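You operate a simulated robot arm through the tools that you are given. There is no shell and no other tool. Be economical: measure what you need, move in short steps, check, and stop when the job is done.

You are at the controls of a simulated two-armed robot. One attempt, no reset.

## Task
File the rust off the stub shaft's end and fit the gold bush.
Fine: the file goes back. What is to be rubbed or washed off counts as gone when no trace of it is left.

Only the result counts: the job must be done as asked and must still hold three seconds after the hand-in. Knocking over, shifting, dropping, spilling or breaking anything else fails it.

## Robot
Two 7-joint arms with two-finger parallel grippers on one trunk, on a base that drives. Base frame: it is fixed to the floor where the robot stands at the start and does not move with it; the origin is under the middle of the robot, x ahead of it, y to its left, z up; the surface under the hand at the start is at about z = 840. Lengths are in mm, angles in degrees, forces in N, time in s.
The left shoulder is at the start at [20, 138, 1225], the right one opposite. With the tool pointing down near the work surface each hand reaches from about 100 to 500 mm from the robot's upright axis, wherever it stands, measured 20 degrees to its own side. Places, roughly: shoulder of the stub shaft [400, 100, 900]; stub shaft [400, 100, 900]. Payload 1.57 kg a hand.
The tool frame of a hand sits at the grasp point between the pads (the TCP): z along the fingers, y along the line on which they close. The tips reach 30 mm beyond it. The gripper opens to 80 mm. The fingers are 17 mm wide and 12 mm thick; the gripper's body (40 by 82 mm) begins 80 mm behind the TCP.
Orientation is that of the tool frame in the base frame, as a unit quaternion [x, y, z, w]. With the fingers straight down and closing along the base's y, the tool's x points along the base's -x, its y along +y and its z along -z.

## Interface
- The arms move only by the tool play_rows. It takes "left_rows", "right_rows" or both (then of equal length, played together; a hand with none holds still); each is a list of rows, each a list of 7 numbers: the finger opening in mm, from 0 to 80, then the shift along the tool's x, y, z in mm, then the turn, a rotation vector about the tool's x, y, z in degrees. In form: [[fingers, tx, ty, tz, wx, wy, wz], ...]. A call has 1 to 12 rows; each row shifts and turns the commanded pose from where the row before left it, along the tool's axes as they then stand. Rows are played at 5 a second. More than 50 mm and 8.6 degrees between two rows, or a gripper value outside its range, and nothing of the call is played. Where a pose cannot be reached the arm comes as near as it can. A force on the tool above 40 N (or 10 N above the force at the start of the call, whichever is more), or a blocked arm, ends the call early, and 0.2 s more pass. The fingers move at their own pace (about 45 mm/s each) and stop on an object; they squeeze with about 30 N. The grip force told is the motor's: it shows also when the fingers shut on nothing. Time passes only in rows, and 0.2 s behind the last, so rows that do not move let the fingers close. It gives the time, the measured TCP pose, the force on the tool (base axes), the opening and the grip force at its end, in the units of the frame above (readings bear some noise), with the torque about the TCP (base axes, N m) and any sound that the robot's microphone picked up.
- Cameras (640 x 400 px; columns grow to the right, rows downward): "scene" is now at [190.8, 7.3, 1121.4]; the picture's right is [0.07, -1.00, 0.00], its down [-0.43, -0.03, -0.90] and it looks along [0.90, 0.06, -0.43] (base axes); focal length 214 px, centre (320, 200). "left" rides on the left gripper at [72, 7, -122] in its tool frame; the picture's right is [-0.09, 1.00, 0.00], its down [-0.84, -0.08, -0.54] and it looks along [-0.54, -0.05, 0.84] (tool axes); focal length 238 px, centre (320, 200). "right" rides on the right gripper at [72, -7, -122] in its tool frame; the picture's right is [0.09, 1.00, 0.00], its down [-0.84, 0.08, -0.54] and it looks along [-0.54, 0.05, 0.84] (tool axes); focal length 238 px, centre (320, 200). There is no depth. A picture from a camera that has moved, and an enlarged one, comes with that camera's place and axes in the base frame and with its lens.
- get_image(camera): a new picture of that camera. No time passes.
- lift_body(by): slides the trunk up (or, below 0, down) by that many mm; the arms and the scene camera ride with it, the base frame stays. It gives what a move gives, with no picture.
- steer(legs): drives the robot by 1 to 6 legs, each [ahead, left, turn to the left] in mm, mm and degrees, along the robot's own axes; the way and the turn of a leg run together, so that a leg with both is an arc; at most 1500 mm and 180 degrees a leg. The arms and the cameras ride along, it lands a little off, and it stops where it bumps. It gives what a move gives.
- turn_head(pan, tilt): turns the head with the scene camera to pan (to the left, within 60 degrees either way) and tilt (down, from -29 to 69), counted from straight ahead of the robot. It gives what a move gives.
- zoom(camera, box): a new picture of the part [left, top, right, bottom] of that camera's present view, enlarged. No time passes.
- job_done(): hands the job in; it is judged then, once.

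Work in short steps. Places have to be worked out from the pictures, the camera data and where the tool is seen: move nearer, look again, correct. Check each grasp and each placing, and mend what went wrong. You have 120 turns and 88 pictures in all, those below and enlarged ones among them. Open the grippers and draw the arms clear of the work before you hand the job in, unless the task says otherwise; then end with one line.

The tools are called after "Request:" by a JSON object that holds its "op" and its "data". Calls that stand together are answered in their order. play_rows: Moves the arms, as the interface text tells. Its arguments: {"type":"object","properties":{"left_rows":{"type":"array"},"right_rows":{"type":"array"}},"required":[]} The other tools are called the same way: lift_body (by) slides the trunk up or down; steer (legs) drives the base; turn_head (pan, tilt) turns the head that bears the scene camera; get_image (camera) takes a picture; zoom (camera, box) takes an enlarged picture of a part of a camera's view; job_done () hands the job in.

At the start:

```text
t: 0.0
left_eef_pos: [352.3, 139.1, 1086.1]
left_orientation: [-0.005, 0.972, -0.002, -0.233]
left_force: [0.9, 0.5, 0.0]
left_ft_torque: [-0.01, 0.04, 0.0]
left_finger_gap: 80.0
left_grasp_force: 0.0
right_eef_pos: [358.5, -119.6, 1085.0]
right_orientation: [0.002, 0.973, 0.001, -0.23]
right_force: [-0.5, -0.5, -0.6]
right_ft_torque: [-0.03, 0.02, -0.02]
right_finger_gap: 80.0
right_grasp_force: 0.0
trunk travel left (down, up): [-600.0, 640.0]
robot x, y, heading: [1.3, -3.9, 0.2]
head pan, tilt: [3.8, 25.3]
```

scene: 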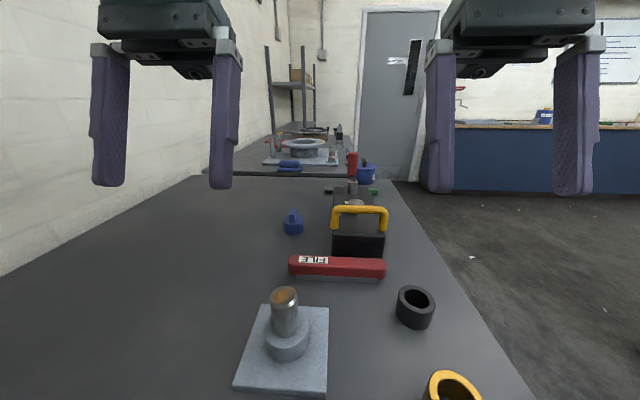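
right: 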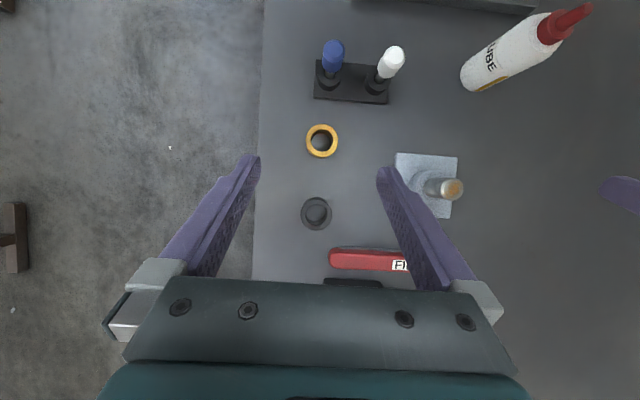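
left: 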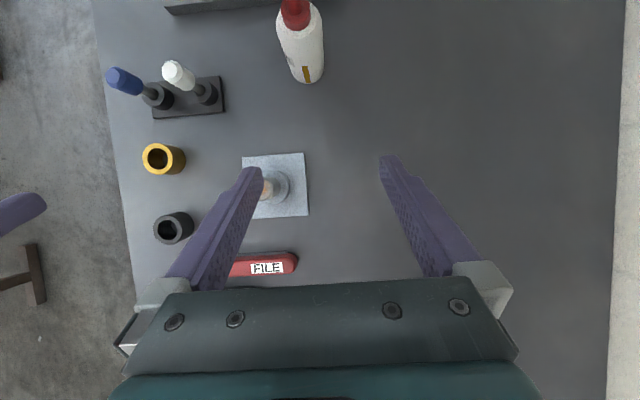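

I start with enlarged views of the shaft, the file and the gold bush.

Request:
{"op": "zoom", "data": {"camera": "scene", "box": [220, 240, 500, 400]}}

Request:
{"op": "turn_head", "data": {"pan": 0, "tilt": 60}}

Request:
{"op": "get_image", "data": {"camera": "scene"}}

```text
2.29 times, centred on (360, 320) of scene
camera zoom: at [190.8, 7.3, 1121.4], right [0.07, -1.0, 0.0], down [-0.43, -0.03, -0.9], along [0.9, 0.06, -0.43], focal length 490 px, centre (229, -74)
```

zoom: 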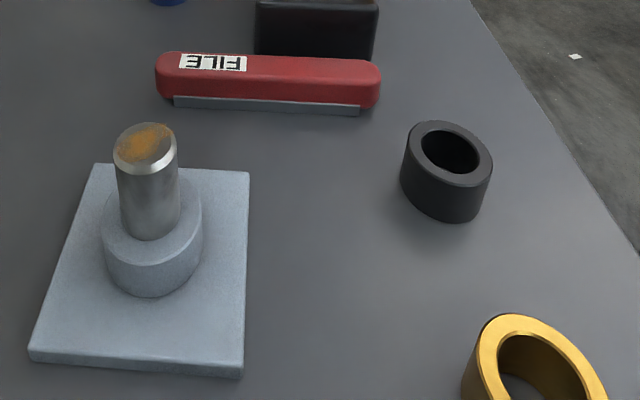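

```text
t: 1.0
left_eef_pos: [352.5, 139.1, 1084.3]
left_orientation: [-0.005, 0.972, -0.002, -0.234]
left_force: [-0.1, 0.6, 0.0]
left_ft_torque: [0.01, 0.0, 0.01]
left_finger_gap: 80.1
left_grasp_force: 0.2
right_eef_pos: [358.6, -120.3, 1085.5]
right_orientation: [0.003, 0.973, 0.001, -0.231]
right_force: [-0.9, 1.0, 0.2]
right_ft_torque: [0.0, 0.0, -0.01]
right_finger_gap: 79.7
right_grasp_force: 0.0
trunk travel left (down, up): [-600.0, 640.0]
robot x, y, heading: [-0.4, 1.3, 0.4]
head pan, tilt: [0.0, 60.0]
```

```text
83 pictures are left
camera scene: at [165.7, 1.1, 1071.9], right [0.0, -1.0, 0.0], down [-0.87, 0.0, -0.5], along [0.5, 0.0, -0.87], focal length 214 px, centre (320, 200)
```

scene: 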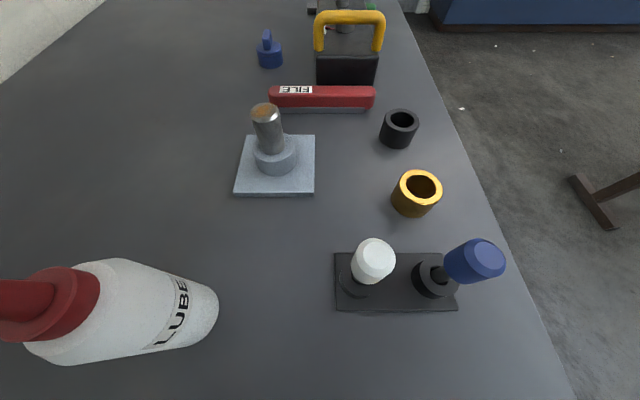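

The rust sits on the shaft's end face, with the shaft at about (353, 58) and its top near z 926. The file lies at about (472, -3) along y, abrasive side down. I turn the left tool straight down and then yaw it so the fingers close along x.

Request:
{"op": "play_rows", "data": {"left_rows": [[80, 0, 0, 0, 0, -6.75, 0], [80, 0, 0, 0, 0, -6.75, 0], [80, 0, 0, 0, 0, -6.75, 0], [80, 0, 0, 0, 0, -6.75, 0], [80, 0, 0, 0, 0, 0, 8.2], [80, 0, 0, 0, 0, 0, 8.2], [80, 0, 0, 0, 0, 0, 8.2], [80, 0, 0, 0, 0, 0, 8.2], [80, 0, 0, 0, 0, 0, 8.2], [80, 0, 0, 0, 0, 0, 8.2], [80, 0, 0, 0, 0, 0, 8.2], [80, 0, 0, 0, 0, 0, 8.2]]}}

```text
t: 3.6
left_eef_pos: [352.8, 139.3, 1087.0]
left_orientation: [0.539, 0.843, 0.0, 0.001]
left_force: [-0.9, 0.9, 0.4]
left_ft_torque: [-0.01, 0.0, 0.01]
left_finger_gap: 80.1
left_grasp_force: 0.1
right_eef_pos: [358.6, -121.4, 1083.3]
right_orientation: [0.003, 0.973, 0.001, -0.23]
right_force: [-0.3, -0.7, -0.9]
right_ft_torque: [0.01, 0.0, 0.02]
right_finger_gap: 79.9
right_grasp_force: 0.1
trunk travel left (down, up): [-600.0, 640.0]
robot x, y, heading: [0.7, 0.9, 0.1]
head pan, tilt: [0.0, 60.0]
```

Works well. I finish the yaw and move above the file, staying high.

Request:
{"op": "play_rows", "data": {"left_rows": [[80, 0, 0, 0, 0, 0, 8.15], [80, 0, 0, 0, 0, 0, 8.15], [80, 0, 0, 0, 0, 0, 8.1], [80, -25, 24, 0, 0, 0, 0], [80, -25, 24, 0, 0, 0, 0], [80, -25, 24, 0, 0, 0, 0], [80, -25, 24, 0, 0, 0, 0], [80, -25, 24, 0, 0, 0, 0], [80, 0, 0, 0, 0, 0, 0]]}}

Request:
{"op": "get_image", "data": {"camera": "left"}}

Request:
{"op": "turn_head", "data": {"pan": 0, "tilt": 35}}

Request:
{"op": "get_image", "data": {"camera": "scene"}}

```text
t: 5.6
left_eef_pos: [448.7, 36.0, 1079.1]
left_orientation: [0.704, 0.71, 0.0, 0.0]
left_force: [-0.5, -0.9, -0.1]
left_ft_torque: [0.02, 0.01, 0.0]
left_finger_gap: 80.0
left_grasp_force: 0.0
left hand out of reach, approached as far as the arm can: row 8
right_eef_pos: [359.1, -120.1, 1085.1]
right_orientation: [0.002, 0.973, 0.0, -0.231]
right_force: [-0.2, 0.7, -0.3]
right_ft_torque: [-0.01, 0.01, 0.0]
right_finger_gap: 80.0
right_grasp_force: 0.1
trunk travel left (down, up): [-600.0, 640.0]
robot x, y, heading: [-0.1, -2.9, 0.0]
head pan, tilt: [0.0, 60.0]
```

```text
82 pictures are left
camera left: at [454.4, 109.3, 1200.8], right [1.0, -0.08, 0.0], down [-0.07, -0.84, 0.54], along [-0.05, -0.54, -0.84], focal length 238 px, centre (320, 200)
```

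left: 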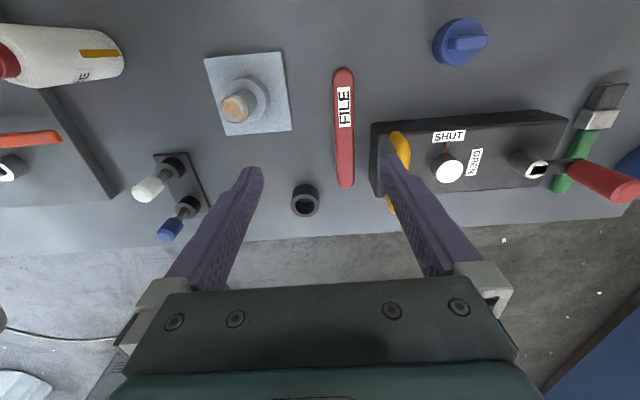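

```text
t: 6.5
left_eef_pos: [447.9, 34.7, 1080.3]
left_orientation: [0.705, 0.709, 0.0, 0.001]
left_force: [-0.9, 0.0, 0.2]
left_ft_torque: [0.01, -0.01, 0.03]
left_finger_gap: 79.8
left_grasp_force: 0.1
right_eef_pos: [358.7, -121.1, 1085.5]
right_orientation: [0.001, 0.973, 0.0, -0.231]
right_force: [0.1, -1.2, 0.0]
right_ft_torque: [-0.02, 0.0, -0.02]
right_finger_gap: 80.2
right_grasp_force: 0.2
trunk travel left (down, up): [-600.0, 640.0]
robot x, y, heading: [0.6, -0.7, -0.1]
head pan, tilt: [0.0, 35.0]
```

```text
81 pictures are left
camera scene: at [187.0, 1.1, 1106.0], right [0.0, -1.0, 0.0], down [-0.57, 0.0, -0.82], along [0.82, 0.0, -0.57], focal length 214 px, centre (320, 200)
```

scene: 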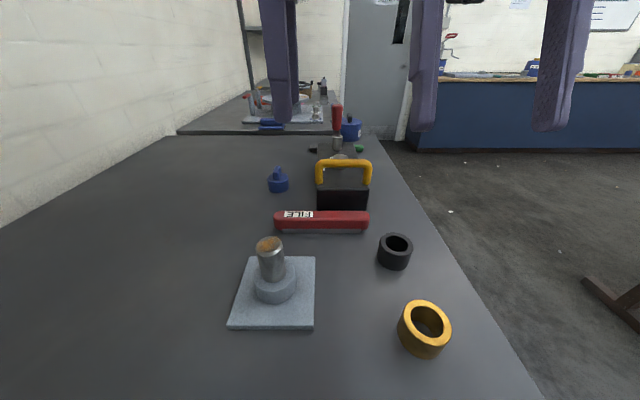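

File measured: centre about (478, 1), top z about 870, 29 mm wide, along y, with a box about 30 mm behind it. I lower the hand first (reach is better lower down) and read where it lands.

Request:
{"op": "play_rows", "data": {"left_rows": [[50, 0, 0, 40, 0, 0, 0], [50, 0, 0, 40, 0, 0, 0], [50, 0, 0, 40, 0, 0, 0], [50, 0, 0, 0, 0, 0, 0]]}}

```text
t: 7.5
left_eef_pos: [448.0, 37.0, 961.5]
left_orientation: [0.704, 0.71, 0.0, 0.001]
left_force: [0.1, -0.4, 0.3]
left_ft_torque: [0.04, -0.02, -0.03]
left_finger_gap: 49.9
left_grasp_force: 0.1
right_eef_pos: [358.5, -119.6, 1085.3]
right_orientation: [0.003, 0.973, 0.001, -0.231]
right_force: [0.3, -0.3, -0.6]
right_ft_torque: [0.04, 0.01, -0.01]
right_finger_gap: 80.2
right_grasp_force: 0.2
trunk travel left (down, up): [-600.0, 640.0]
robot x, y, heading: [-0.5, -0.4, 0.1]
head pan, tilt: [0.0, 35.0]
```

Lower down now; I shift over the file and look.

Request:
{"op": "play_rows", "data": {"left_rows": [[50, -11, 15, 0, 0, 0, 0], [50, -11, 15, 0, 0, 0, 0], [50, 0, 0, 20, 0, 0, 0], [50, 0, 0, 0, 0, 0, 0]]}}

Request:
{"op": "get_image", "data": {"camera": "left"}}

Request:
{"op": "get_image", "data": {"camera": "scene"}}

```text
t: 8.5
left_eef_pos: [445.5, 33.5, 941.0]
left_orientation: [0.704, 0.71, -0.001, 0.001]
left_force: [0.1, 0.2, -1.1]
left_ft_torque: [-0.01, 0.0, -0.04]
left_finger_gap: 49.8
left_grasp_force: 0.1
left hand out of reach, approached as far as the arm can: row 1, 2, 3
right_eef_pos: [357.8, -120.8, 1085.3]
right_orientation: [0.003, 0.973, 0.001, -0.231]
right_force: [-0.2, -0.2, 0.0]
right_ft_torque: [-0.01, 0.03, 0.02]
right_finger_gap: 80.2
right_grasp_force: 0.1
trunk travel left (down, up): [-600.0, 640.0]
robot x, y, heading: [-1.9, 0.8, 0.2]
head pan, tilt: [0.0, 35.0]
```

```text
80 pictures are left
camera left: at [452.8, 107.8, 1063.2], right [1.0, -0.08, 0.0], down [-0.07, -0.84, 0.54], along [-0.05, -0.54, -0.84], focal length 238 px, centre (320, 200)
```

left: 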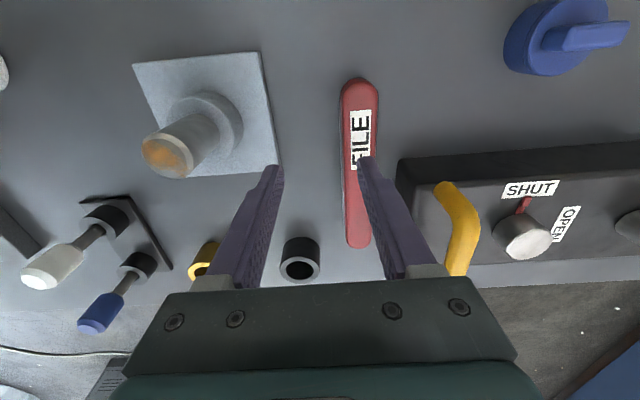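

```text
79 pictures are left
camera scene: at [187.0, 1.1, 1106.1], right [0.0, -1.0, 0.0], down [-0.57, 0.0, -0.82], along [0.82, 0.0, -0.57], focal length 214 px, centre (320, 200)
```

scene: 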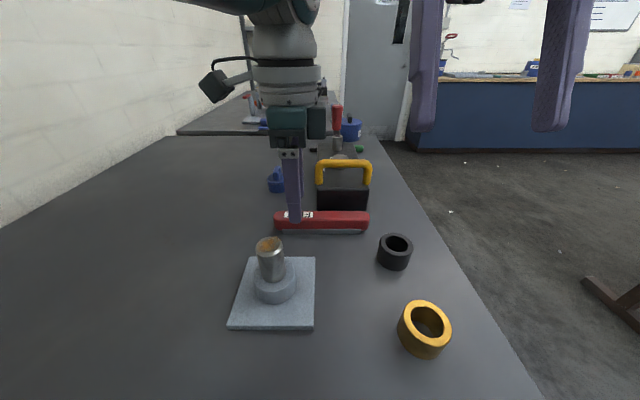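

Both directions are short: the hand can't reach x 478 from here. I check what is near the base before driving.

Request:
{"op": "turn_head", "data": {"pan": -45, "tilt": 69}}

Request:
{"op": "get_image", "data": {"camera": "scene"}}

Request:
{"op": "turn_head", "data": {"pan": 0, "tilt": 69}}

Request:
{"op": "get_image", "data": {"camera": "scene"}}

```text
t: 9.6
left_eef_pos: [446.3, 34.3, 942.1]
left_orientation: [0.704, 0.71, -0.002, 0.001]
left_force: [-0.2, 1.1, 0.1]
left_ft_torque: [0.0, 0.01, -0.01]
left_finger_gap: 50.1
left_grasp_force: 0.0
right_eef_pos: [358.3, -120.3, 1085.5]
right_orientation: [0.001, 0.973, 0.0, -0.23]
right_force: [0.5, 0.2, -0.5]
right_ft_torque: [-0.01, -0.04, 0.04]
right_finger_gap: 80.1
right_grasp_force: 0.0
trunk travel left (down, up): [-600.0, 640.0]
robot x, y, heading: [2.2, 0.8, -0.3]
head pan, tilt: [-45.0, 68.8]
```

```text
78 pictures are left
camera scene: at [138.6, -38.4, 1062.5], right [-0.71, -0.71, 0.0], down [-0.66, 0.66, -0.36], along [0.26, -0.26, -0.93], focal length 214 px, centre (320, 200)
```

scene: 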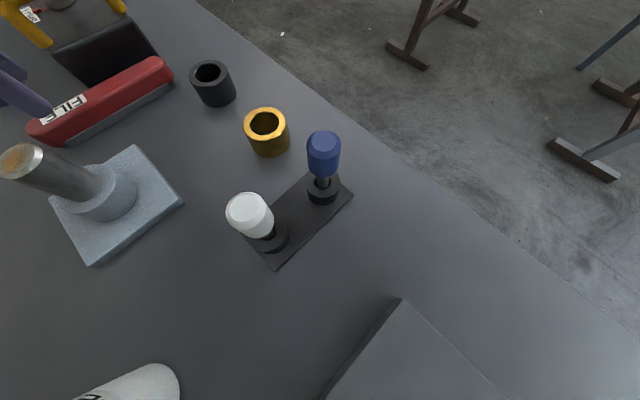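

```text
t: 10.7
left_eef_pos: [446.2, 34.1, 941.8]
left_orientation: [0.704, 0.71, -0.001, 0.001]
left_force: [0.5, -0.6, 0.4]
left_ft_torque: [-0.04, 0.01, 0.01]
left_finger_gap: 49.8
left_grasp_force: 0.1
right_eef_pos: [358.4, -120.2, 1084.9]
right_orientation: [0.003, 0.973, 0.001, -0.23]
right_force: [-0.2, -0.7, 0.3]
right_ft_torque: [-0.01, -0.01, 0.03]
right_finger_gap: 80.0
right_grasp_force: 0.1
trunk travel left (down, up): [-600.0, 640.0]
robot x, y, heading: [1.4, -0.2, 0.2]
head pan, tilt: [0.0, 68.8]
```

```text
77 pictures are left
camera scene: at [154.9, 1.1, 1062.4], right [0.0, -1.0, 0.0], down [-0.93, 0.0, -0.36], along [0.36, 0.0, -0.93], focal length 214 px, centre (320, 200)
```

scene: 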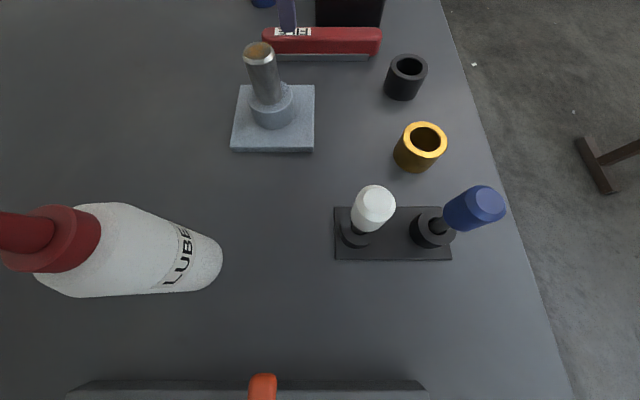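

Something tray-like sits at x < 80 near the robot's base; I lift the left hand and draw it back so its camera shows the area before driving.

Request:
{"op": "play_rows", "data": {"left_rows": [[50, 0, 0, 45, 0, 0, 0], [50, 0, 0, -45, 0, 0, 0]]}}

```text
t: 11.3
left_eef_pos: [438.5, 37.2, 945.6]
left_orientation: [0.704, 0.71, 0.0, 0.0]
left_force: [-0.1, 0.6, -1.0]
left_ft_torque: [0.0, 0.02, -0.01]
left_finger_gap: 50.0
left_grasp_force: 0.0
left hand out of reach, approached as far as the arm can: row 1
right_eef_pos: [357.8, -120.6, 1084.4]
right_orientation: [0.003, 0.973, 0.0, -0.231]
right_force: [0.2, 0.0, -0.6]
right_ft_torque: [-0.01, 0.0, -0.01]
right_finger_gap: 79.8
right_grasp_force: 0.2
trunk travel left (down, up): [-600.0, 640.0]
robot x, y, heading: [-1.8, -0.1, 0.0]
head pan, tilt: [0.0, 68.8]
```

That dipped first by mistake (tool z points down), with no contact force. Now I go up and back.

Request:
{"op": "play_rows", "data": {"left_rows": [[50, 0, 0, -45, 0, 0, 0], [50, 0, 0, -45, 0, 0, 0], [50, 0, 0, -45, 0, 0, 0], [50, 0, 0, -30, 0, 0, 0], [50, 20, -40, 0, 0, 0, 0], [50, 20, -40, 0, 0, 0, 0], [50, 20, -40, 0, 0, 0, 0], [50, 20, -40, 0, 0, 0, 0]]}}

Request:
{"op": "get_image", "data": {"camera": "left"}}

```text
t: 13.1
left_eef_pos: [438.1, 35.2, 1108.2]
left_orientation: [0.704, 0.71, -0.001, 0.001]
left_force: [-0.1, 0.3, -0.2]
left_ft_torque: [0.01, 0.0, -0.01]
left_finger_gap: 49.9
left_grasp_force: 0.1
left hand out of reach, approached as far as the arm can: row 5, 6, 7, 8
right_eef_pos: [357.8, -119.3, 1085.3]
right_orientation: [0.002, 0.973, 0.0, -0.232]
right_force: [0.3, -0.2, -0.1]
right_ft_torque: [-0.01, 0.0, 0.01]
right_finger_gap: 80.1
right_grasp_force: 0.1
trunk travel left (down, up): [-600.0, 640.0]
robot x, y, heading: [-1.2, -0.8, -0.1]
head pan, tilt: [0.0, 68.8]
```

```text
76 pictures are left
camera left: at [443.6, 109.8, 1230.3], right [1.0, -0.08, 0.0], down [-0.07, -0.84, 0.54], along [-0.05, -0.54, -0.84], focal length 238 px, centre (320, 200)
```

left: 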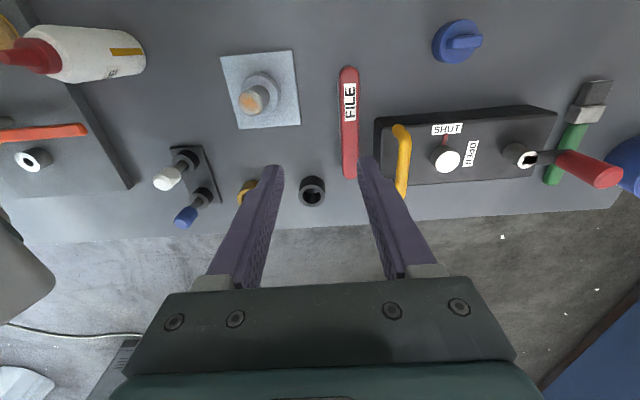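

The hand couldn't move back either, so this is a wrist-limit issue from the +90° yaw rather than distance. I undo the yaw and will go to -90° instead.

Request:
{"op": "play_rows", "data": {"left_rows": [[50, 0, 0, 0, 0, 0, -8.18], [50, 0, 0, 0, 0, 0, -8.18], [50, 0, 0, 0, 0, 0, -8.18], [50, 0, 0, 0, 0, 0, -8.18], [50, 0, 0, 0, 0, 0, -8.18], [50, 0, 0, 0, 0, 0, -8.18], [50, 0, 0, 0, 0, 0, -8.18], [50, 0, 0, 0, 0, 0, -8.18], [50, 0, 0, 0, 0, 0, -8.18], [50, 0, 0, 0, 0, 0, -8.18], [50, 0, 0, 0, 0, 0, -8.18]]}}

```text
t: 15.5
left_eef_pos: [435.9, 37.4, 1110.6]
left_orientation: [-0.005, 1.0, -0.001, -0.001]
left_force: [0.1, -0.1, -0.4]
left_ft_torque: [0.01, -0.02, 0.0]
left_finger_gap: 50.3
left_grasp_force: 0.1
right_eef_pos: [358.9, -120.6, 1085.8]
right_orientation: [0.003, 0.973, 0.001, -0.23]
right_force: [0.6, 0.0, -0.5]
right_ft_torque: [0.04, 0.01, 0.0]
right_finger_gap: 80.2
right_grasp_force: 0.0
trunk travel left (down, up): [-600.0, 640.0]
robot x, y, heading: [-0.4, 0.6, 0.0]
head pan, tilt: [0.0, 68.8]
```

Back to zero yaw; I shift left a little for clearance and continue to -90°.

Request:
{"op": "play_rows", "data": {"left_rows": [[50, 15, 40, 0, 0, 0, 0], [50, 0, 0, 0, 0, 0, -8.18], [50, 0, 0, 0, 0, 0, -8.18], [50, 0, 0, 0, 0, 0, -8.18], [50, 0, 0, 0, 0, 0, -8.18], [50, 0, 0, 0, 0, 0, -8.18], [50, 0, 0, 0, 0, 0, -8.18], [50, 0, 0, 0, 0, 0, -8.18], [50, 0, 0, 0, 0, 0, -8.18], [50, 0, 0, 0, 0, 0, -8.18], [50, 0, 0, 0, 0, 0, -8.0], [50, 0, 0, 0, 0, 0, -8.0]]}}

```text
t: 18.1
left_eef_pos: [420.4, 79.4, 1110.1]
left_orientation: [0.708, -0.706, 0.001, 0.001]
left_force: [0.8, -1.1, 0.0]
left_ft_torque: [0.03, -0.02, 0.02]
left_finger_gap: 49.9
left_grasp_force: 0.0
right_eef_pos: [357.6, -120.0, 1085.4]
right_orientation: [0.002, 0.973, 0.0, -0.23]
right_force: [-0.2, -0.1, 1.3]
right_ft_torque: [0.0, -0.02, -0.05]
right_finger_gap: 79.8
right_grasp_force: 0.0
trunk travel left (down, up): [-600.0, 640.0]
robot x, y, heading: [-1.5, -1.3, -0.0]
head pan, tilt: [0.0, 68.8]
```

No limit hit at -90°. Now tool x = base -y and tool y = base -x; I move toward above the file while lowering to about z 960.

Request:
{"op": "play_rows", "data": {"left_rows": [[50, 0, 0, 40, 0, 0, 0], [50, 0, 0, 40, 0, 0, 0], [50, 0, 0, 40, 0, 0, 0], [50, 20, -20, 0, 0, 0, 0], [50, 20, -20, 0, 0, 0, 0], [50, 20, -18, 20, 0, 0, 0], [50, 5, 0, 10, 0, 0, 0], [50, 0, 0, 0, 0, 0, 0]]}}

Request:
{"op": "get_image", "data": {"camera": "left"}}

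```text
t: 19.9
left_eef_pos: [448.0, 28.6, 967.5]
left_orientation: [-0.707, 0.708, 0.0, 0.0]
left_force: [-0.3, 0.0, 0.5]
left_ft_torque: [0.0, 0.01, 0.01]
left_finger_gap: 50.1
left_grasp_force: 0.0
left hand out of reach, approached as far as the arm can: row 5, 6
right_eef_pos: [357.9, -120.1, 1086.7]
right_orientation: [0.003, 0.973, 0.001, -0.231]
right_force: [-0.6, 0.6, -0.6]
right_ft_torque: [0.01, -0.02, -0.03]
right_finger_gap: 80.2
right_grasp_force: 0.1
trunk travel left (down, up): [-600.0, 640.0]
robot x, y, heading: [-1.9, -1.5, -0.3]
head pan, tilt: [0.0, 68.8]
```

```text
75 pictures are left
camera left: at [441.7, -41.4, 1088.9], right [-1.0, 0.09, 0.0], down [0.08, 0.84, 0.54], along [0.05, 0.54, -0.84], focal length 238 px, centre (320, 200)
```

left: 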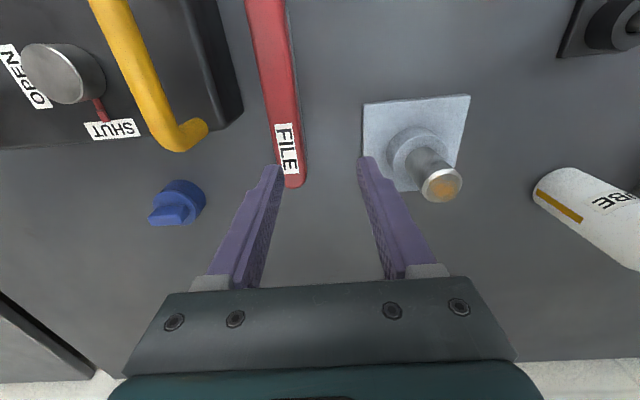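

The reach limit is truly about 442 mm from the shoulder, so the base must come nearer. I raise the hand, draw it back a little, and try a short 30 mm drive ahead.

Request:
{"op": "play_rows", "data": {"left_rows": [[50, 0, 0, -40, 0, 0, 0], [50, 0, 30, -40, 0, 0, 0]]}}

Request:
{"op": "steer", "data": {"legs": [[30, 0, 0]]}}

Request:
{"op": "get_image", "data": {"camera": "scene"}}

```text
t: 20.5
left_eef_pos: [417.5, 28.0, 1050.0]
left_orientation: [0.708, -0.706, -0.001, 0.0]
left_force: [-0.5, 0.3, -0.5]
left_ft_torque: [0.06, -0.05, -0.02]
left_finger_gap: 50.3
left_grasp_force: 0.0
right_eef_pos: [358.1, -119.5, 1084.8]
right_orientation: [0.002, 0.973, 0.0, -0.231]
right_force: [1.1, -0.5, 0.1]
right_ft_torque: [-0.01, 0.02, 0.02]
right_finger_gap: 79.6
right_grasp_force: 0.1
trunk travel left (down, up): [-600.0, 640.0]
robot x, y, heading: [-0.4, -2.5, -0.1]
head pan, tilt: [0.0, 68.8]
```

```text
t: 21.4
left_eef_pos: [449.3, 27.0, 1050.2]
left_orientation: [0.708, -0.707, 0.0, 0.001]
left_force: [-0.1, -0.2, -0.5]
left_ft_torque: [0.0, -0.01, -0.02]
left_finger_gap: 50.1
left_grasp_force: 0.0
right_eef_pos: [387.7, -119.8, 1085.2]
right_orientation: [0.002, 0.973, 0.0, -0.231]
right_force: [0.4, 0.8, -0.2]
right_ft_torque: [-0.02, 0.02, 0.02]
right_finger_gap: 80.0
right_grasp_force: 0.1
trunk travel left (down, up): [-600.0, 640.0]
robot x, y, heading: [31.2, 2.6, -0.1]
head pan, tilt: [0.0, 68.8]
```

```text
74 pictures are left
camera scene: at [185.2, 1.1, 1062.5], right [0.0, -1.0, 0.0], down [-0.93, 0.0, -0.36], along [0.36, 0.0, -0.93], focal length 214 px, centre (320, 200)
```

scene: 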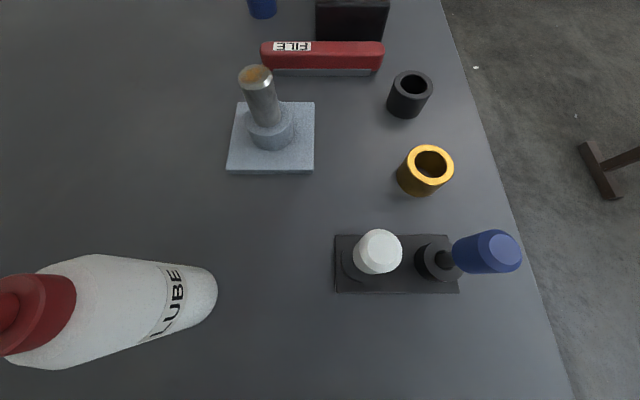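

The drive works and nothing bumped. Another 30 mm gives margin.

Request:
{"op": "steer", "data": {"legs": [[30, 0, 0]]}}

Request:
{"op": "play_rows", "data": {"left_rows": [[50, 5, 0, 40, 0, 0, 0], [50, 5, 0, 40, 0, 0, 0], [50, 0, 0, 10, 0, 0, 0], [50, 0, 0, 0, 0, 0, 0]]}}

Request:
{"op": "get_image", "data": {"camera": "left"}}

```text
t: 22.2
left_eef_pos: [477.9, 28.0, 1048.4]
left_orientation: [0.708, -0.706, 0.0, 0.0]
left_force: [-0.3, -0.4, -0.2]
left_ft_torque: [0.01, 0.01, 0.0]
left_finger_gap: 50.0
left_grasp_force: 0.1
right_eef_pos: [416.5, -119.5, 1084.6]
right_orientation: [0.003, 0.973, 0.001, -0.231]
right_force: [0.2, -1.0, 0.1]
right_ft_torque: [-0.03, 0.0, -0.01]
right_finger_gap: 80.0
right_grasp_force: 0.0
trunk travel left (down, up): [-600.0, 640.0]
robot x, y, heading: [59.1, 0.8, -0.1]
head pan, tilt: [0.0, 68.8]
```

```text
t: 23.2
left_eef_pos: [478.1, 17.8, 960.1]
left_orientation: [0.707, -0.707, 0.0, 0.001]
left_force: [-0.1, 0.6, 0.3]
left_ft_torque: [0.01, -0.02, -0.02]
left_finger_gap: 49.9
left_grasp_force: 0.1
right_eef_pos: [417.5, -120.5, 1085.1]
right_orientation: [0.003, 0.973, 0.0, -0.232]
right_force: [-0.1, -0.5, 0.3]
right_ft_torque: [0.04, 0.02, 0.0]
right_finger_gap: 79.8
right_grasp_force: 0.0
trunk travel left (down, up): [-600.0, 640.0]
robot x, y, heading: [58.9, 0.4, 0.1]
head pan, tilt: [0.0, 68.8]
```

```text
73 pictures are left
camera left: at [472.3, -52.6, 1081.9], right [-1.0, 0.09, 0.0], down [0.08, 0.84, 0.54], along [0.05, 0.54, -0.84], focal length 238 px, centre (320, 200)
```

left: 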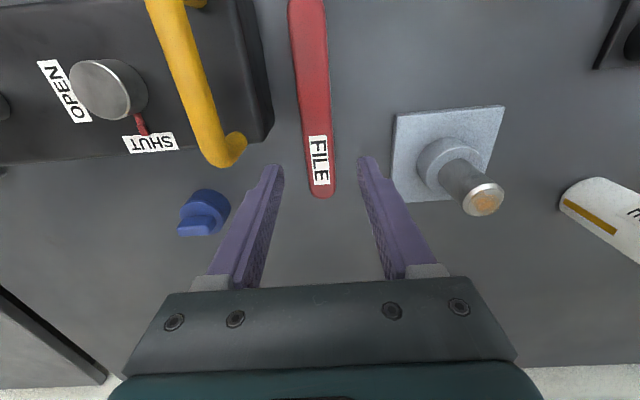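

Well aligned (file at x about 480; the box ends at y about 2, clear of the fingers at y 9–27). I descend with finger tips ending about 8 mm above the bench, and check.

Request:
{"op": "play_rows", "data": {"left_rows": [[50, 0, -2, 25, 0, 0, 0], [50, 0, 0, 25, 0, 0, 0], [50, 0, 0, 20, 0, 0, 0], [50, 0, 0, 0, 0, 0, 0]]}}

Request:
{"op": "get_image", "data": {"camera": "left"}}

Request:
{"op": "turn_head", "data": {"pan": 0, "tilt": 30}}

Request:
{"op": "zoom", "data": {"camera": "scene", "box": [220, 160, 420, 285]}}

```text
t: 24.2
left_eef_pos: [479.5, 17.1, 889.7]
left_orientation: [0.708, -0.706, 0.0, 0.001]
left_force: [0.3, 0.5, 0.1]
left_ft_torque: [-0.02, -0.01, 0.01]
left_finger_gap: 49.8
left_grasp_force: 0.1
right_eef_pos: [417.7, -119.7, 1083.7]
right_orientation: [0.003, 0.973, 0.0, -0.231]
right_force: [0.0, 0.3, 0.1]
right_ft_torque: [0.04, -0.03, 0.01]
right_finger_gap: 80.0
right_grasp_force: 0.1
trunk travel left (down, up): [-600.0, 640.0]
robot x, y, heading: [59.6, -3.8, -0.1]
head pan, tilt: [0.0, 68.8]
```

```text
72 pictures are left
camera left: at [474.1, -52.7, 1011.9], right [-1.0, 0.09, 0.0], down [0.08, 0.84, 0.54], along [0.05, 0.54, -0.84], focal length 238 px, centre (320, 200)
```

left: 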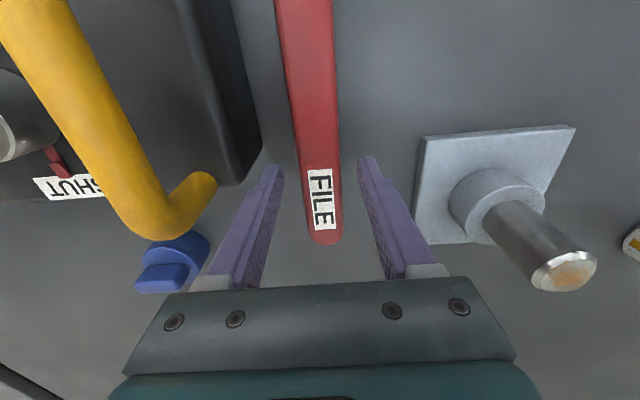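

```text
t: 25.2
left_eef_pos: [480.8, 18.3, 890.4]
left_orientation: [0.708, -0.706, 0.0, 0.0]
left_force: [-0.3, 0.1, -0.5]
left_ft_torque: [0.03, 0.01, 0.0]
left_finger_gap: 50.0
left_grasp_force: 0.0
right_eef_pos: [418.0, -121.4, 1084.6]
right_orientation: [0.003, 0.973, 0.001, -0.23]
right_force: [0.6, 0.4, -0.1]
right_ft_torque: [0.01, 0.02, -0.01]
right_finger_gap: 79.8
right_grasp_force: 0.1
trunk travel left (down, up): [-600.0, 640.0]
robot x, y, heading: [60.2, -0.1, -0.3]
head pan, tilt: [0.0, 30.0]
```

```text
3.20 times, centred on (320, 222) of scene
camera zoom: at [249.2, 1.2, 1113.8], right [0.0, -1.0, 0.0], down [-0.5, 0.0, -0.87], along [0.87, 0.0, -0.5], focal length 686 px, centre (320, 128)
```

zoom: 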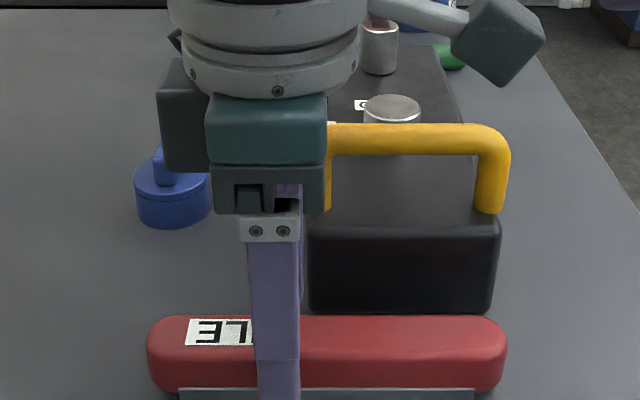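

Fingers straddle the file cleanly. I go down 10 mm more and close.

Request:
{"op": "play_rows", "data": {"left_rows": [[50, 0, 0, 10, 0, 0, 0], [30, 0, 0, 0, 0, 0, 0], [15, 0, 0, 0, 0, 0, 0], [15, 0, 0, 0, 0, 0, 0], [15, 0, 0, 0, 0, 0, 0]]}}

Request:
{"op": "get_image", "data": {"camera": "left"}}

```text
t: 26.4
left_eef_pos: [480.3, 17.2, 880.7]
left_orientation: [0.708, -0.707, -0.001, 0.0]
left_force: [-0.1, 0.2, -0.8]
left_ft_torque: [0.12, 0.0, -0.02]
left_finger_gap: 27.4
left_grasp_force: 30.0
right_eef_pos: [417.1, -120.5, 1085.0]
right_orientation: [0.003, 0.973, 0.001, -0.231]
right_force: [0.3, 0.3, 0.0]
right_ft_torque: [0.02, 0.0, 0.0]
right_finger_gap: 79.9
right_grasp_force: 0.1
trunk travel left (down, up): [-600.0, 640.0]
robot x, y, heading: [61.1, -0.8, 0.0]
head pan, tilt: [0.0, 30.0]
```

```text
70 pictures are left
camera left: at [474.2, -53.2, 1002.1], right [-1.0, 0.09, 0.0], down [0.08, 0.84, 0.54], along [0.05, 0.54, -0.84], focal length 238 px, centre (320, 200)
```

left: 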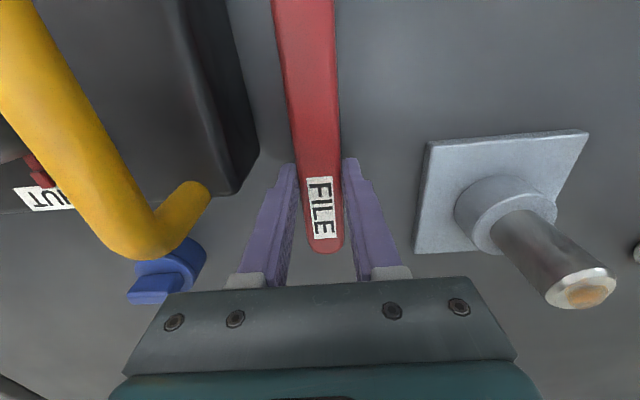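

Gripped at 27.4 mm with 30 N; home pose is TCP (480.3, 17.2, 880.7). I lift straight up 110 mm.

Request:
{"op": "play_rows", "data": {"left_rows": [[15, 0, 0, -10, 0, 0, 0], [15, 0, 0, -30, 0, 0, 0], [15, 0, 0, -35, 0, 0, 0], [15, 0, 0, -35, 0, 0, 0], [15, 0, 0, 0, 0, 0, 0]]}}

Request:
{"op": "get_image", "data": {"camera": "left"}}

Request:
{"op": "get_image", "data": {"camera": "scene"}}

```text
t: 27.6
left_eef_pos: [479.4, 16.6, 990.6]
left_orientation: [0.708, -0.706, 0.0, 0.0]
left_force: [0.1, 0.5, 0.3]
left_ft_torque: [0.01, -0.01, -0.01]
left_finger_gap: 14.8
left_grasp_force: 0.0
right_eef_pos: [417.3, -120.3, 1085.0]
right_orientation: [0.002, 0.973, 0.001, -0.231]
right_force: [1.0, -0.5, 0.3]
right_ft_torque: [-0.01, 0.01, -0.02]
right_finger_gap: 79.6
right_grasp_force: 0.1
trunk travel left (down, up): [-600.0, 640.0]
robot x, y, heading: [58.3, 2.9, -0.0]
head pan, tilt: [0.0, 30.0]
```

```text
69 pictures are left
camera left: at [472.7, -54.2, 1112.8], right [-1.0, 0.09, 0.0], down [0.08, 0.84, 0.54], along [0.05, 0.54, -0.84], focal length 238 px, centre (320, 200)
```

left: 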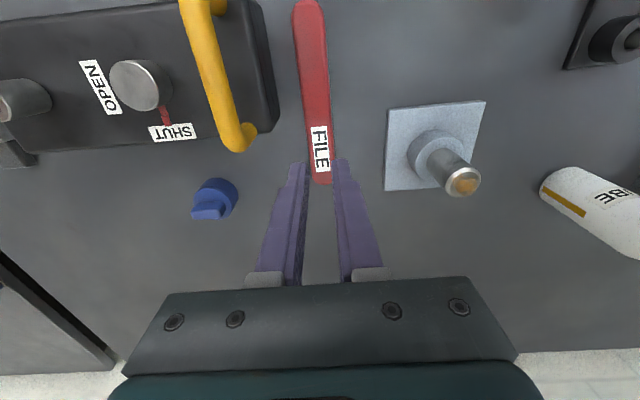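

```text
68 pictures are left
camera scene: at [249.2, 1.2, 1113.9], right [0.0, -1.0, 0.0], down [-0.5, 0.0, -0.87], along [0.87, 0.0, -0.5], focal length 214 px, centre (320, 200)
```

scene: 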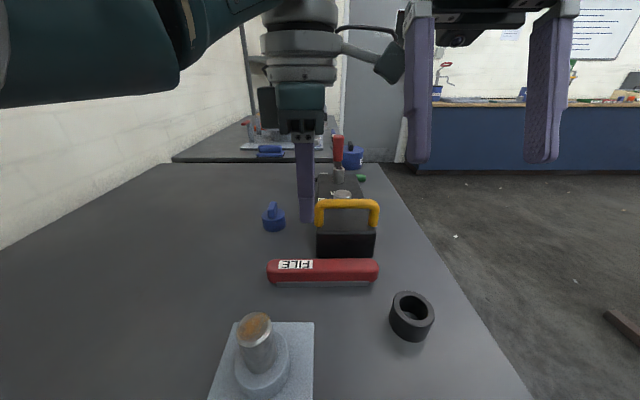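

The file slipped out and stayed where it was; the tips only caught its rounded upper part. I reopen and go lower, to about 4–5 mm tip clearance.

Request:
{"op": "play_rows", "data": {"left_rows": [[50, 0, 0, 0, 0, 0, 0], [50, 0, 0, 0, 0, 0, 0], [50, 0, -1, 40, 0, 0, 0], [50, 0, 0, 40, 0, 0, 0], [50, 0, 0, 25, 0, 0, 0], [50, 0, 0, 7, 0, 0, 0], [50, 0, 0, 3, 0, 0, 0], [50, 0, 0, 0, 0, 0, 0]]}}

Request:
{"op": "zoom", "data": {"camera": "scene", "box": [250, 210, 410, 310]}}

```text
t: 28.9
left_eef_pos: [488.1, 14.5, 892.3]
left_orientation: [0.708, -0.706, 0.008, -0.006]
left_force: [-2.1, 2.8, 13.4]
left_ft_torque: [-0.12, -0.47, 0.11]
left_finger_gap: 48.6
left_grasp_force: 0.1
right_eef_pos: [418.1, -119.9, 1084.7]
right_orientation: [0.003, 0.973, 0.0, -0.231]
right_force: [-0.3, -0.3, -0.2]
right_ft_torque: [-0.02, 0.01, 0.01]
right_finger_gap: 80.2
right_grasp_force: 0.1
trunk travel left (down, up): [-600.0, 640.0]
robot x, y, heading: [57.6, -5.1, -0.2]
head pan, tilt: [0.0, 30.0]
stopped in row 6 (left hand): the force on the tool passed its limit at 54 N (the readings are from after the stop); the commanded pose is now the measured one
```

```text
4.00 times, centred on (330, 260) of scene
camera zoom: at [249.3, 1.9, 1114.1], right [0.0, -1.0, 0.0], down [-0.5, 0.0, -0.87], along [0.87, 0.0, -0.5], focal length 858 px, centre (280, -40)
```

zoom: 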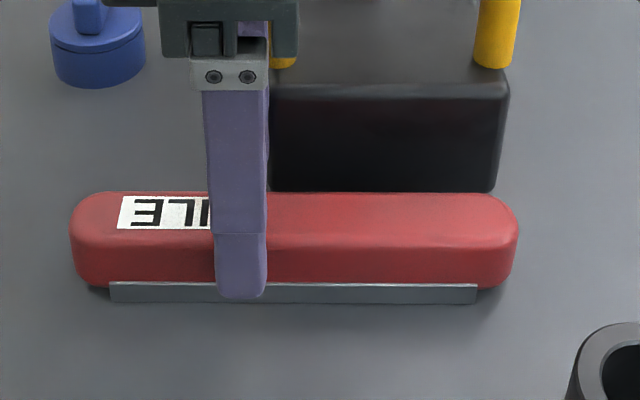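

Rear side of the gripper caught the box's yellow handle (torque points to +x side). I lift off and check that nothing moved, then I'll grip further left (y about 36), clear of the handle.

Request:
{"op": "play_rows", "data": {"left_rows": [[50, 0, 4, -20, 0, 0, 0], [50, -10, 2, -40, 0, 0, 0], [50, -10, 0, -20, 0, 0, 0], [50, 0, 0, 0, 0, 0, 0]]}}

Request:
{"op": "get_image", "data": {"camera": "left"}}

Request:
{"op": "zoom", "data": {"camera": "scene", "box": [250, 180, 410, 280]}}

```text
t: 29.9
left_eef_pos: [476.7, 35.3, 969.0]
left_orientation: [-0.706, 0.708, -0.006, 0.003]
left_force: [0.5, -1.3, -0.1]
left_ft_torque: [0.03, 0.0, -0.01]
left_finger_gap: 50.1
left_grasp_force: 0.0
right_eef_pos: [417.9, -120.9, 1084.6]
right_orientation: [0.002, 0.973, 0.0, -0.232]
right_force: [0.8, -0.1, 1.0]
right_ft_torque: [0.02, 0.02, 0.01]
right_finger_gap: 80.2
right_grasp_force: 0.0
trunk travel left (down, up): [-600.0, 640.0]
robot x, y, heading: [64.2, 0.1, 0.3]
head pan, tilt: [0.0, 30.0]
```

```text
66 pictures are left
camera left: at [469.2, -35.1, 1091.5], right [-1.0, 0.09, -0.01], down [0.07, 0.84, 0.54], along [0.06, 0.54, -0.84], focal length 238 px, centre (320, 200)
```

left: 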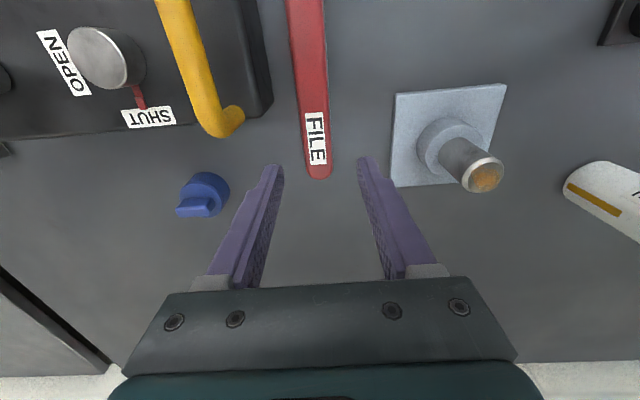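

```text
4.00 times, centred on (330, 230) of scene
camera zoom: at [249.0, 1.3, 1113.9], right [0.0, -1.0, 0.0], down [-0.5, 0.0, -0.87], along [0.87, 0.0, -0.5], focal length 858 px, centre (280, 80)
```

zoom: 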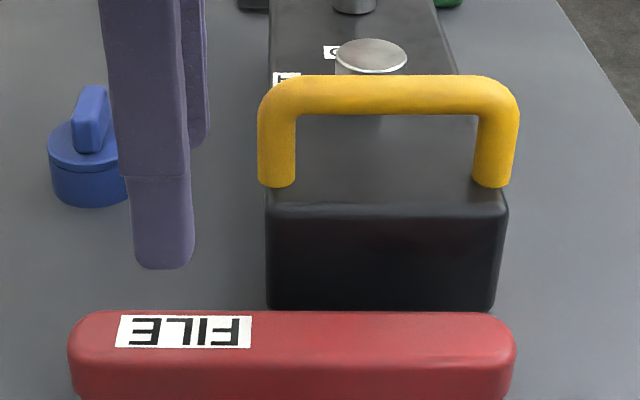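

Nothing moved (box and file at the same pixels). I correct the slight tilt, centre at x 482, y about 35, and descend in small steps.

Request:
{"op": "play_rows", "data": {"left_rows": [[50, 0, -5, 0, -0.73, -0.24, -0.16], [50, 0, 0, 25, 0, 0, 0], [50, 0, 0, 25, 0, 0, 0], [50, 0, 0, 20, 0, 0, 0], [50, 0, 0, 10, 0, 0, 0], [50, 0, 0, 8, 0, 0, 0], [50, 0, 0, 0, 0, 0, 0]]}}

Request:
{"op": "get_image", "data": {"camera": "left"}}

Request:
{"op": "zoom", "data": {"camera": "scene", "box": [250, 210, 410, 310]}}

```text
t: 31.5
left_eef_pos: [482.6, 34.9, 881.3]
left_orientation: [0.708, -0.706, 0.0, -0.001]
left_force: [-0.1, 0.0, 0.0]
left_ft_torque: [0.0, 0.01, -0.01]
left_finger_gap: 49.9
left_grasp_force: 0.1
right_eef_pos: [418.0, -119.3, 1085.5]
right_orientation: [0.003, 0.973, 0.002, -0.231]
right_force: [-0.3, 0.0, 0.2]
right_ft_torque: [-0.03, 0.0, 0.0]
right_finger_gap: 80.0
right_grasp_force: 0.1
trunk travel left (down, up): [-600.0, 640.0]
robot x, y, heading: [59.7, 1.8, -0.0]
head pan, tilt: [0.0, 30.0]
```

```text
64 pictures are left
camera left: at [476.6, -35.7, 1002.7], right [-1.0, 0.09, 0.0], down [0.07, 0.84, 0.54], along [0.05, 0.54, -0.84], focal length 238 px, centre (320, 200)
```

left: 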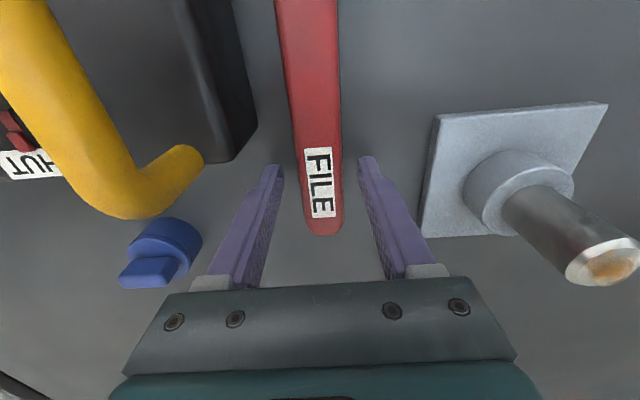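

```text
4.00 times, centred on (330, 260) of scene
camera zoom: at [249.0, 1.3, 1113.9], right [0.0, -1.0, 0.0], down [-0.5, 0.0, -0.87], along [0.87, 0.0, -0.5], focal length 858 px, centre (280, -40)
```

zoom: 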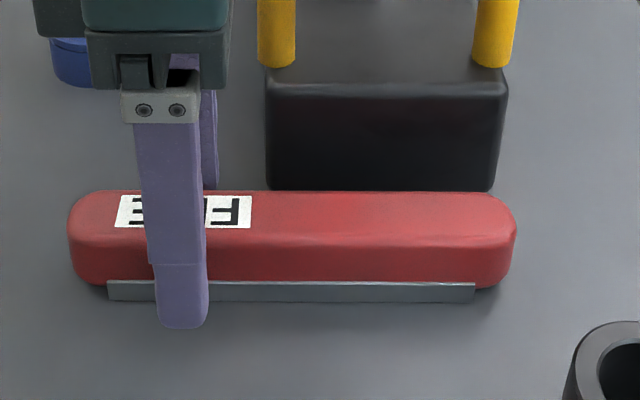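

All free, straddling the file well. I go down 6 mm and close.

Request:
{"op": "play_rows", "data": {"left_rows": [[50, 0, 0, 3, 0, 0, 0], [50, 0, 0, 3, 0, 0, 0], [30, 0, 0, 0, 0, 0, 0], [10, 0, 0, 0, 0, 0, 0], [10, 0, 0, 0, 0, 0, 0], [10, 0, 0, 0, 0, 0, 0]]}}

Request:
{"op": "zoom", "data": {"camera": "scene", "box": [250, 210, 410, 310]}}

```text
t: 32.9
left_eef_pos: [482.2, 33.6, 875.3]
left_orientation: [0.709, -0.706, 0.001, 0.0]
left_force: [-0.3, 0.1, 0.9]
left_ft_torque: [-0.06, 0.07, -0.04]
left_finger_gap: 27.3
left_grasp_force: 29.9
right_eef_pos: [418.3, -120.5, 1084.5]
right_orientation: [0.002, 0.973, 0.0, -0.232]
right_force: [0.3, -0.8, -0.5]
right_ft_torque: [0.0, -0.01, 0.0]
right_finger_gap: 79.8
right_grasp_force: 0.0
trunk travel left (down, up): [-600.0, 640.0]
robot x, y, heading: [60.1, -0.3, 0.2]
head pan, tilt: [0.0, 30.0]
```

```text
4.00 times, centred on (330, 260) of scene
camera zoom: at [249.0, 1.3, 1113.9], right [0.0, -1.0, 0.0], down [-0.5, 0.0, -0.87], along [0.87, 0.0, -0.5], focal length 858 px, centre (280, -40)
```

zoom: 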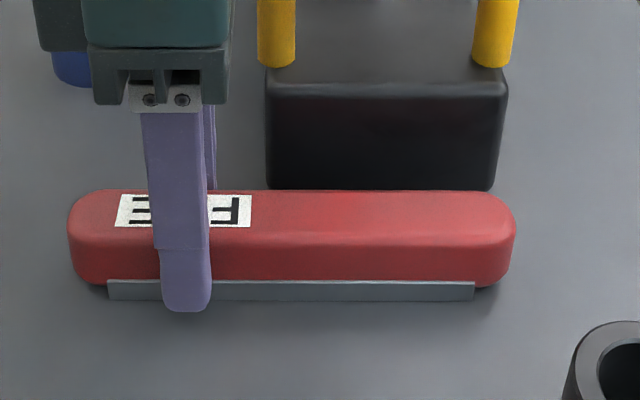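

Gripped at 27.3 mm again, now lower. I lift slowly in small steps and watch the gap.

Request:
{"op": "play_rows", "data": {"left_rows": [[5, 0, 0, -2, 0, 0, 0], [5, 0, 0, -2, 0, 0, 0], [5, 0, 0, -3, 0, 0, 0], [5, 0, 0, -4, 0, 0, 0], [5, 0, 0, -4, 0, 0, 0], [5, 0, 0, 0, 0, 0, 0]]}}

Request:
{"op": "zoom", "data": {"camera": "scene", "box": [250, 210, 410, 310]}}

```text
t: 34.3
left_eef_pos: [482.3, 37.4, 890.7]
left_orientation: [0.709, -0.706, 0.0, -0.001]
left_force: [0.5, 0.7, -2.8]
left_ft_torque: [0.1, 0.01, 0.0]
left_finger_gap: 27.6
left_grasp_force: 30.2
right_eef_pos: [418.1, -120.4, 1084.2]
right_orientation: [0.002, 0.973, 0.0, -0.231]
right_force: [-1.1, -0.1, -0.7]
right_ft_torque: [-0.03, -0.02, 0.0]
right_finger_gap: 80.0
right_grasp_force: 0.0
trunk travel left (down, up): [-600.0, 640.0]
robot x, y, heading: [58.8, 1.7, 0.2]
head pan, tilt: [0.0, 30.0]
```

```text
4.00 times, centred on (330, 260) of scene
camera zoom: at [248.7, 0.5, 1113.3], right [-0.01, -1.0, 0.0], down [-0.51, 0.0, -0.86], along [0.86, -0.01, -0.51], focal length 858 px, centre (280, -40)
```

zoom: 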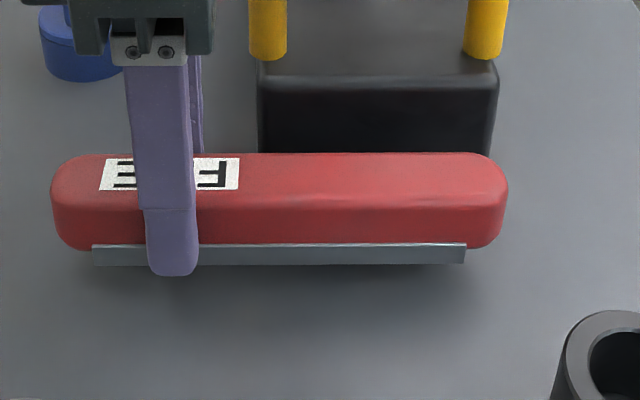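

The file is held level at about 3 N. I lift it further, shift left for clearance from the right hand, then bring it above the shaft (file underside = TCP − 35).

Request:
{"op": "play_rows", "data": {"left_rows": [[5, 0, 0, -15, 0, 0, 0], [5, 0, 0, -20, 0, 0, 0], [5, 0, 0, -25, 0, 0, 0], [5, 0, 0, -25, 0, 0, 0], [5, 0, 0, -20, 0, 0, 0], [5, -15, 0, 0, 0, 0, 0], [5, -15, 0, 0, 0, 0, 0], [5, 0, 25, 0, 0, 0, 0], [5, 0, 30, 0, 0, 0, 0], [5, 0, 35, 0, 0, 0, 0], [5, 0, 35, 0, 0, 0, 0], [5, 0, 0, 0, 0, 0, 0]]}}

Request:
{"op": "turn_head", "data": {"pan": 0, "tilt": 45}}

Request:
{"op": "get_image", "data": {"camera": "scene"}}

Request:
{"op": "get_image", "data": {"camera": "left"}}

```text
t: 36.9
left_eef_pos: [448.4, 53.5, 936.1]
left_orientation: [0.715, -0.699, -0.002, -0.01]
left_force: [0.4, -0.8, -2.4]
left_ft_torque: [0.07, 0.02, -0.02]
left_finger_gap: 27.7
left_grasp_force: 30.0
left hand out of reach, approached as far as the arm can: row 7, 8, 9, 10, 11
right_eef_pos: [417.3, -120.2, 1085.9]
right_orientation: [0.003, 0.973, 0.001, -0.231]
right_force: [-0.5, -0.6, 0.2]
right_ft_torque: [-0.02, 0.01, 0.0]
right_finger_gap: 80.0
right_grasp_force: 0.1
trunk travel left (down, up): [-600.0, 640.0]
robot x, y, heading: [58.2, 0.8, 0.1]
head pan, tilt: [0.0, 30.0]
```

```text
t: 37.7
left_eef_pos: [445.3, 52.6, 934.0]
left_orientation: [0.714, -0.7, -0.007, -0.009]
left_force: [-0.3, 0.7, -1.6]
left_ft_torque: [0.08, 0.0, 0.03]
left_finger_gap: 27.3
left_grasp_force: 30.1
right_eef_pos: [417.9, -120.4, 1084.1]
right_orientation: [0.003, 0.973, 0.001, -0.232]
right_force: [-0.3, 0.1, -0.1]
right_ft_torque: [0.02, 0.0, -0.01]
right_finger_gap: 80.0
right_grasp_force: 0.1
trunk travel left (down, up): [-600.0, 640.0]
robot x, y, heading: [60.7, 2.0, -0.1]
head pan, tilt: [0.0, 45.0]
```

```text
60 pictures are left
camera scene: at [240.9, -0.2, 1093.3], right [-0.02, -1.0, 0.0], down [-0.69, 0.01, -0.72], along [0.72, -0.01, -0.69], focal length 214 px, centre (320, 200)
```

scene: 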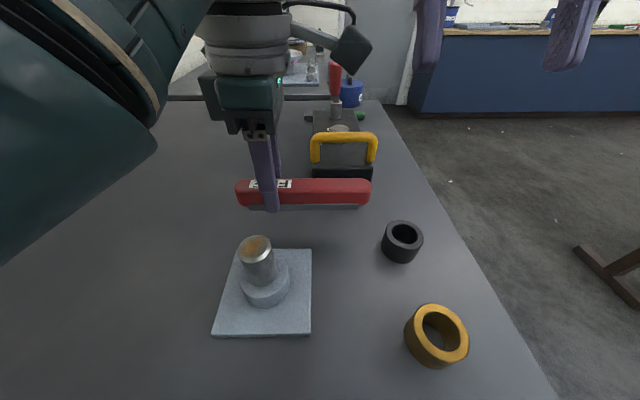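

```text
59 pictures are left
camera left: at [439.8, -19.6, 1053.6], right [-1.0, 0.07, 0.0], down [0.06, 0.83, 0.56], along [0.04, 0.56, -0.83], focal length 238 px, centre (320, 200)
```

left: 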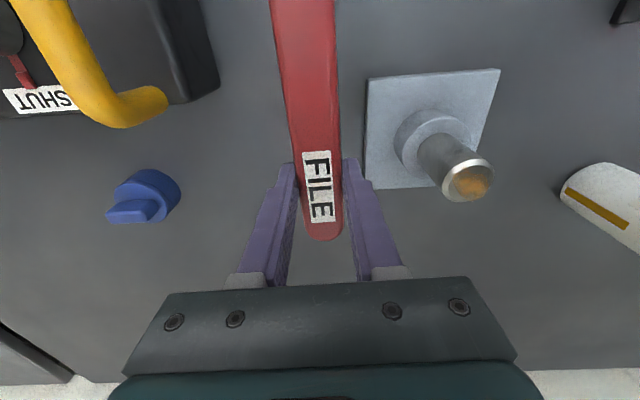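

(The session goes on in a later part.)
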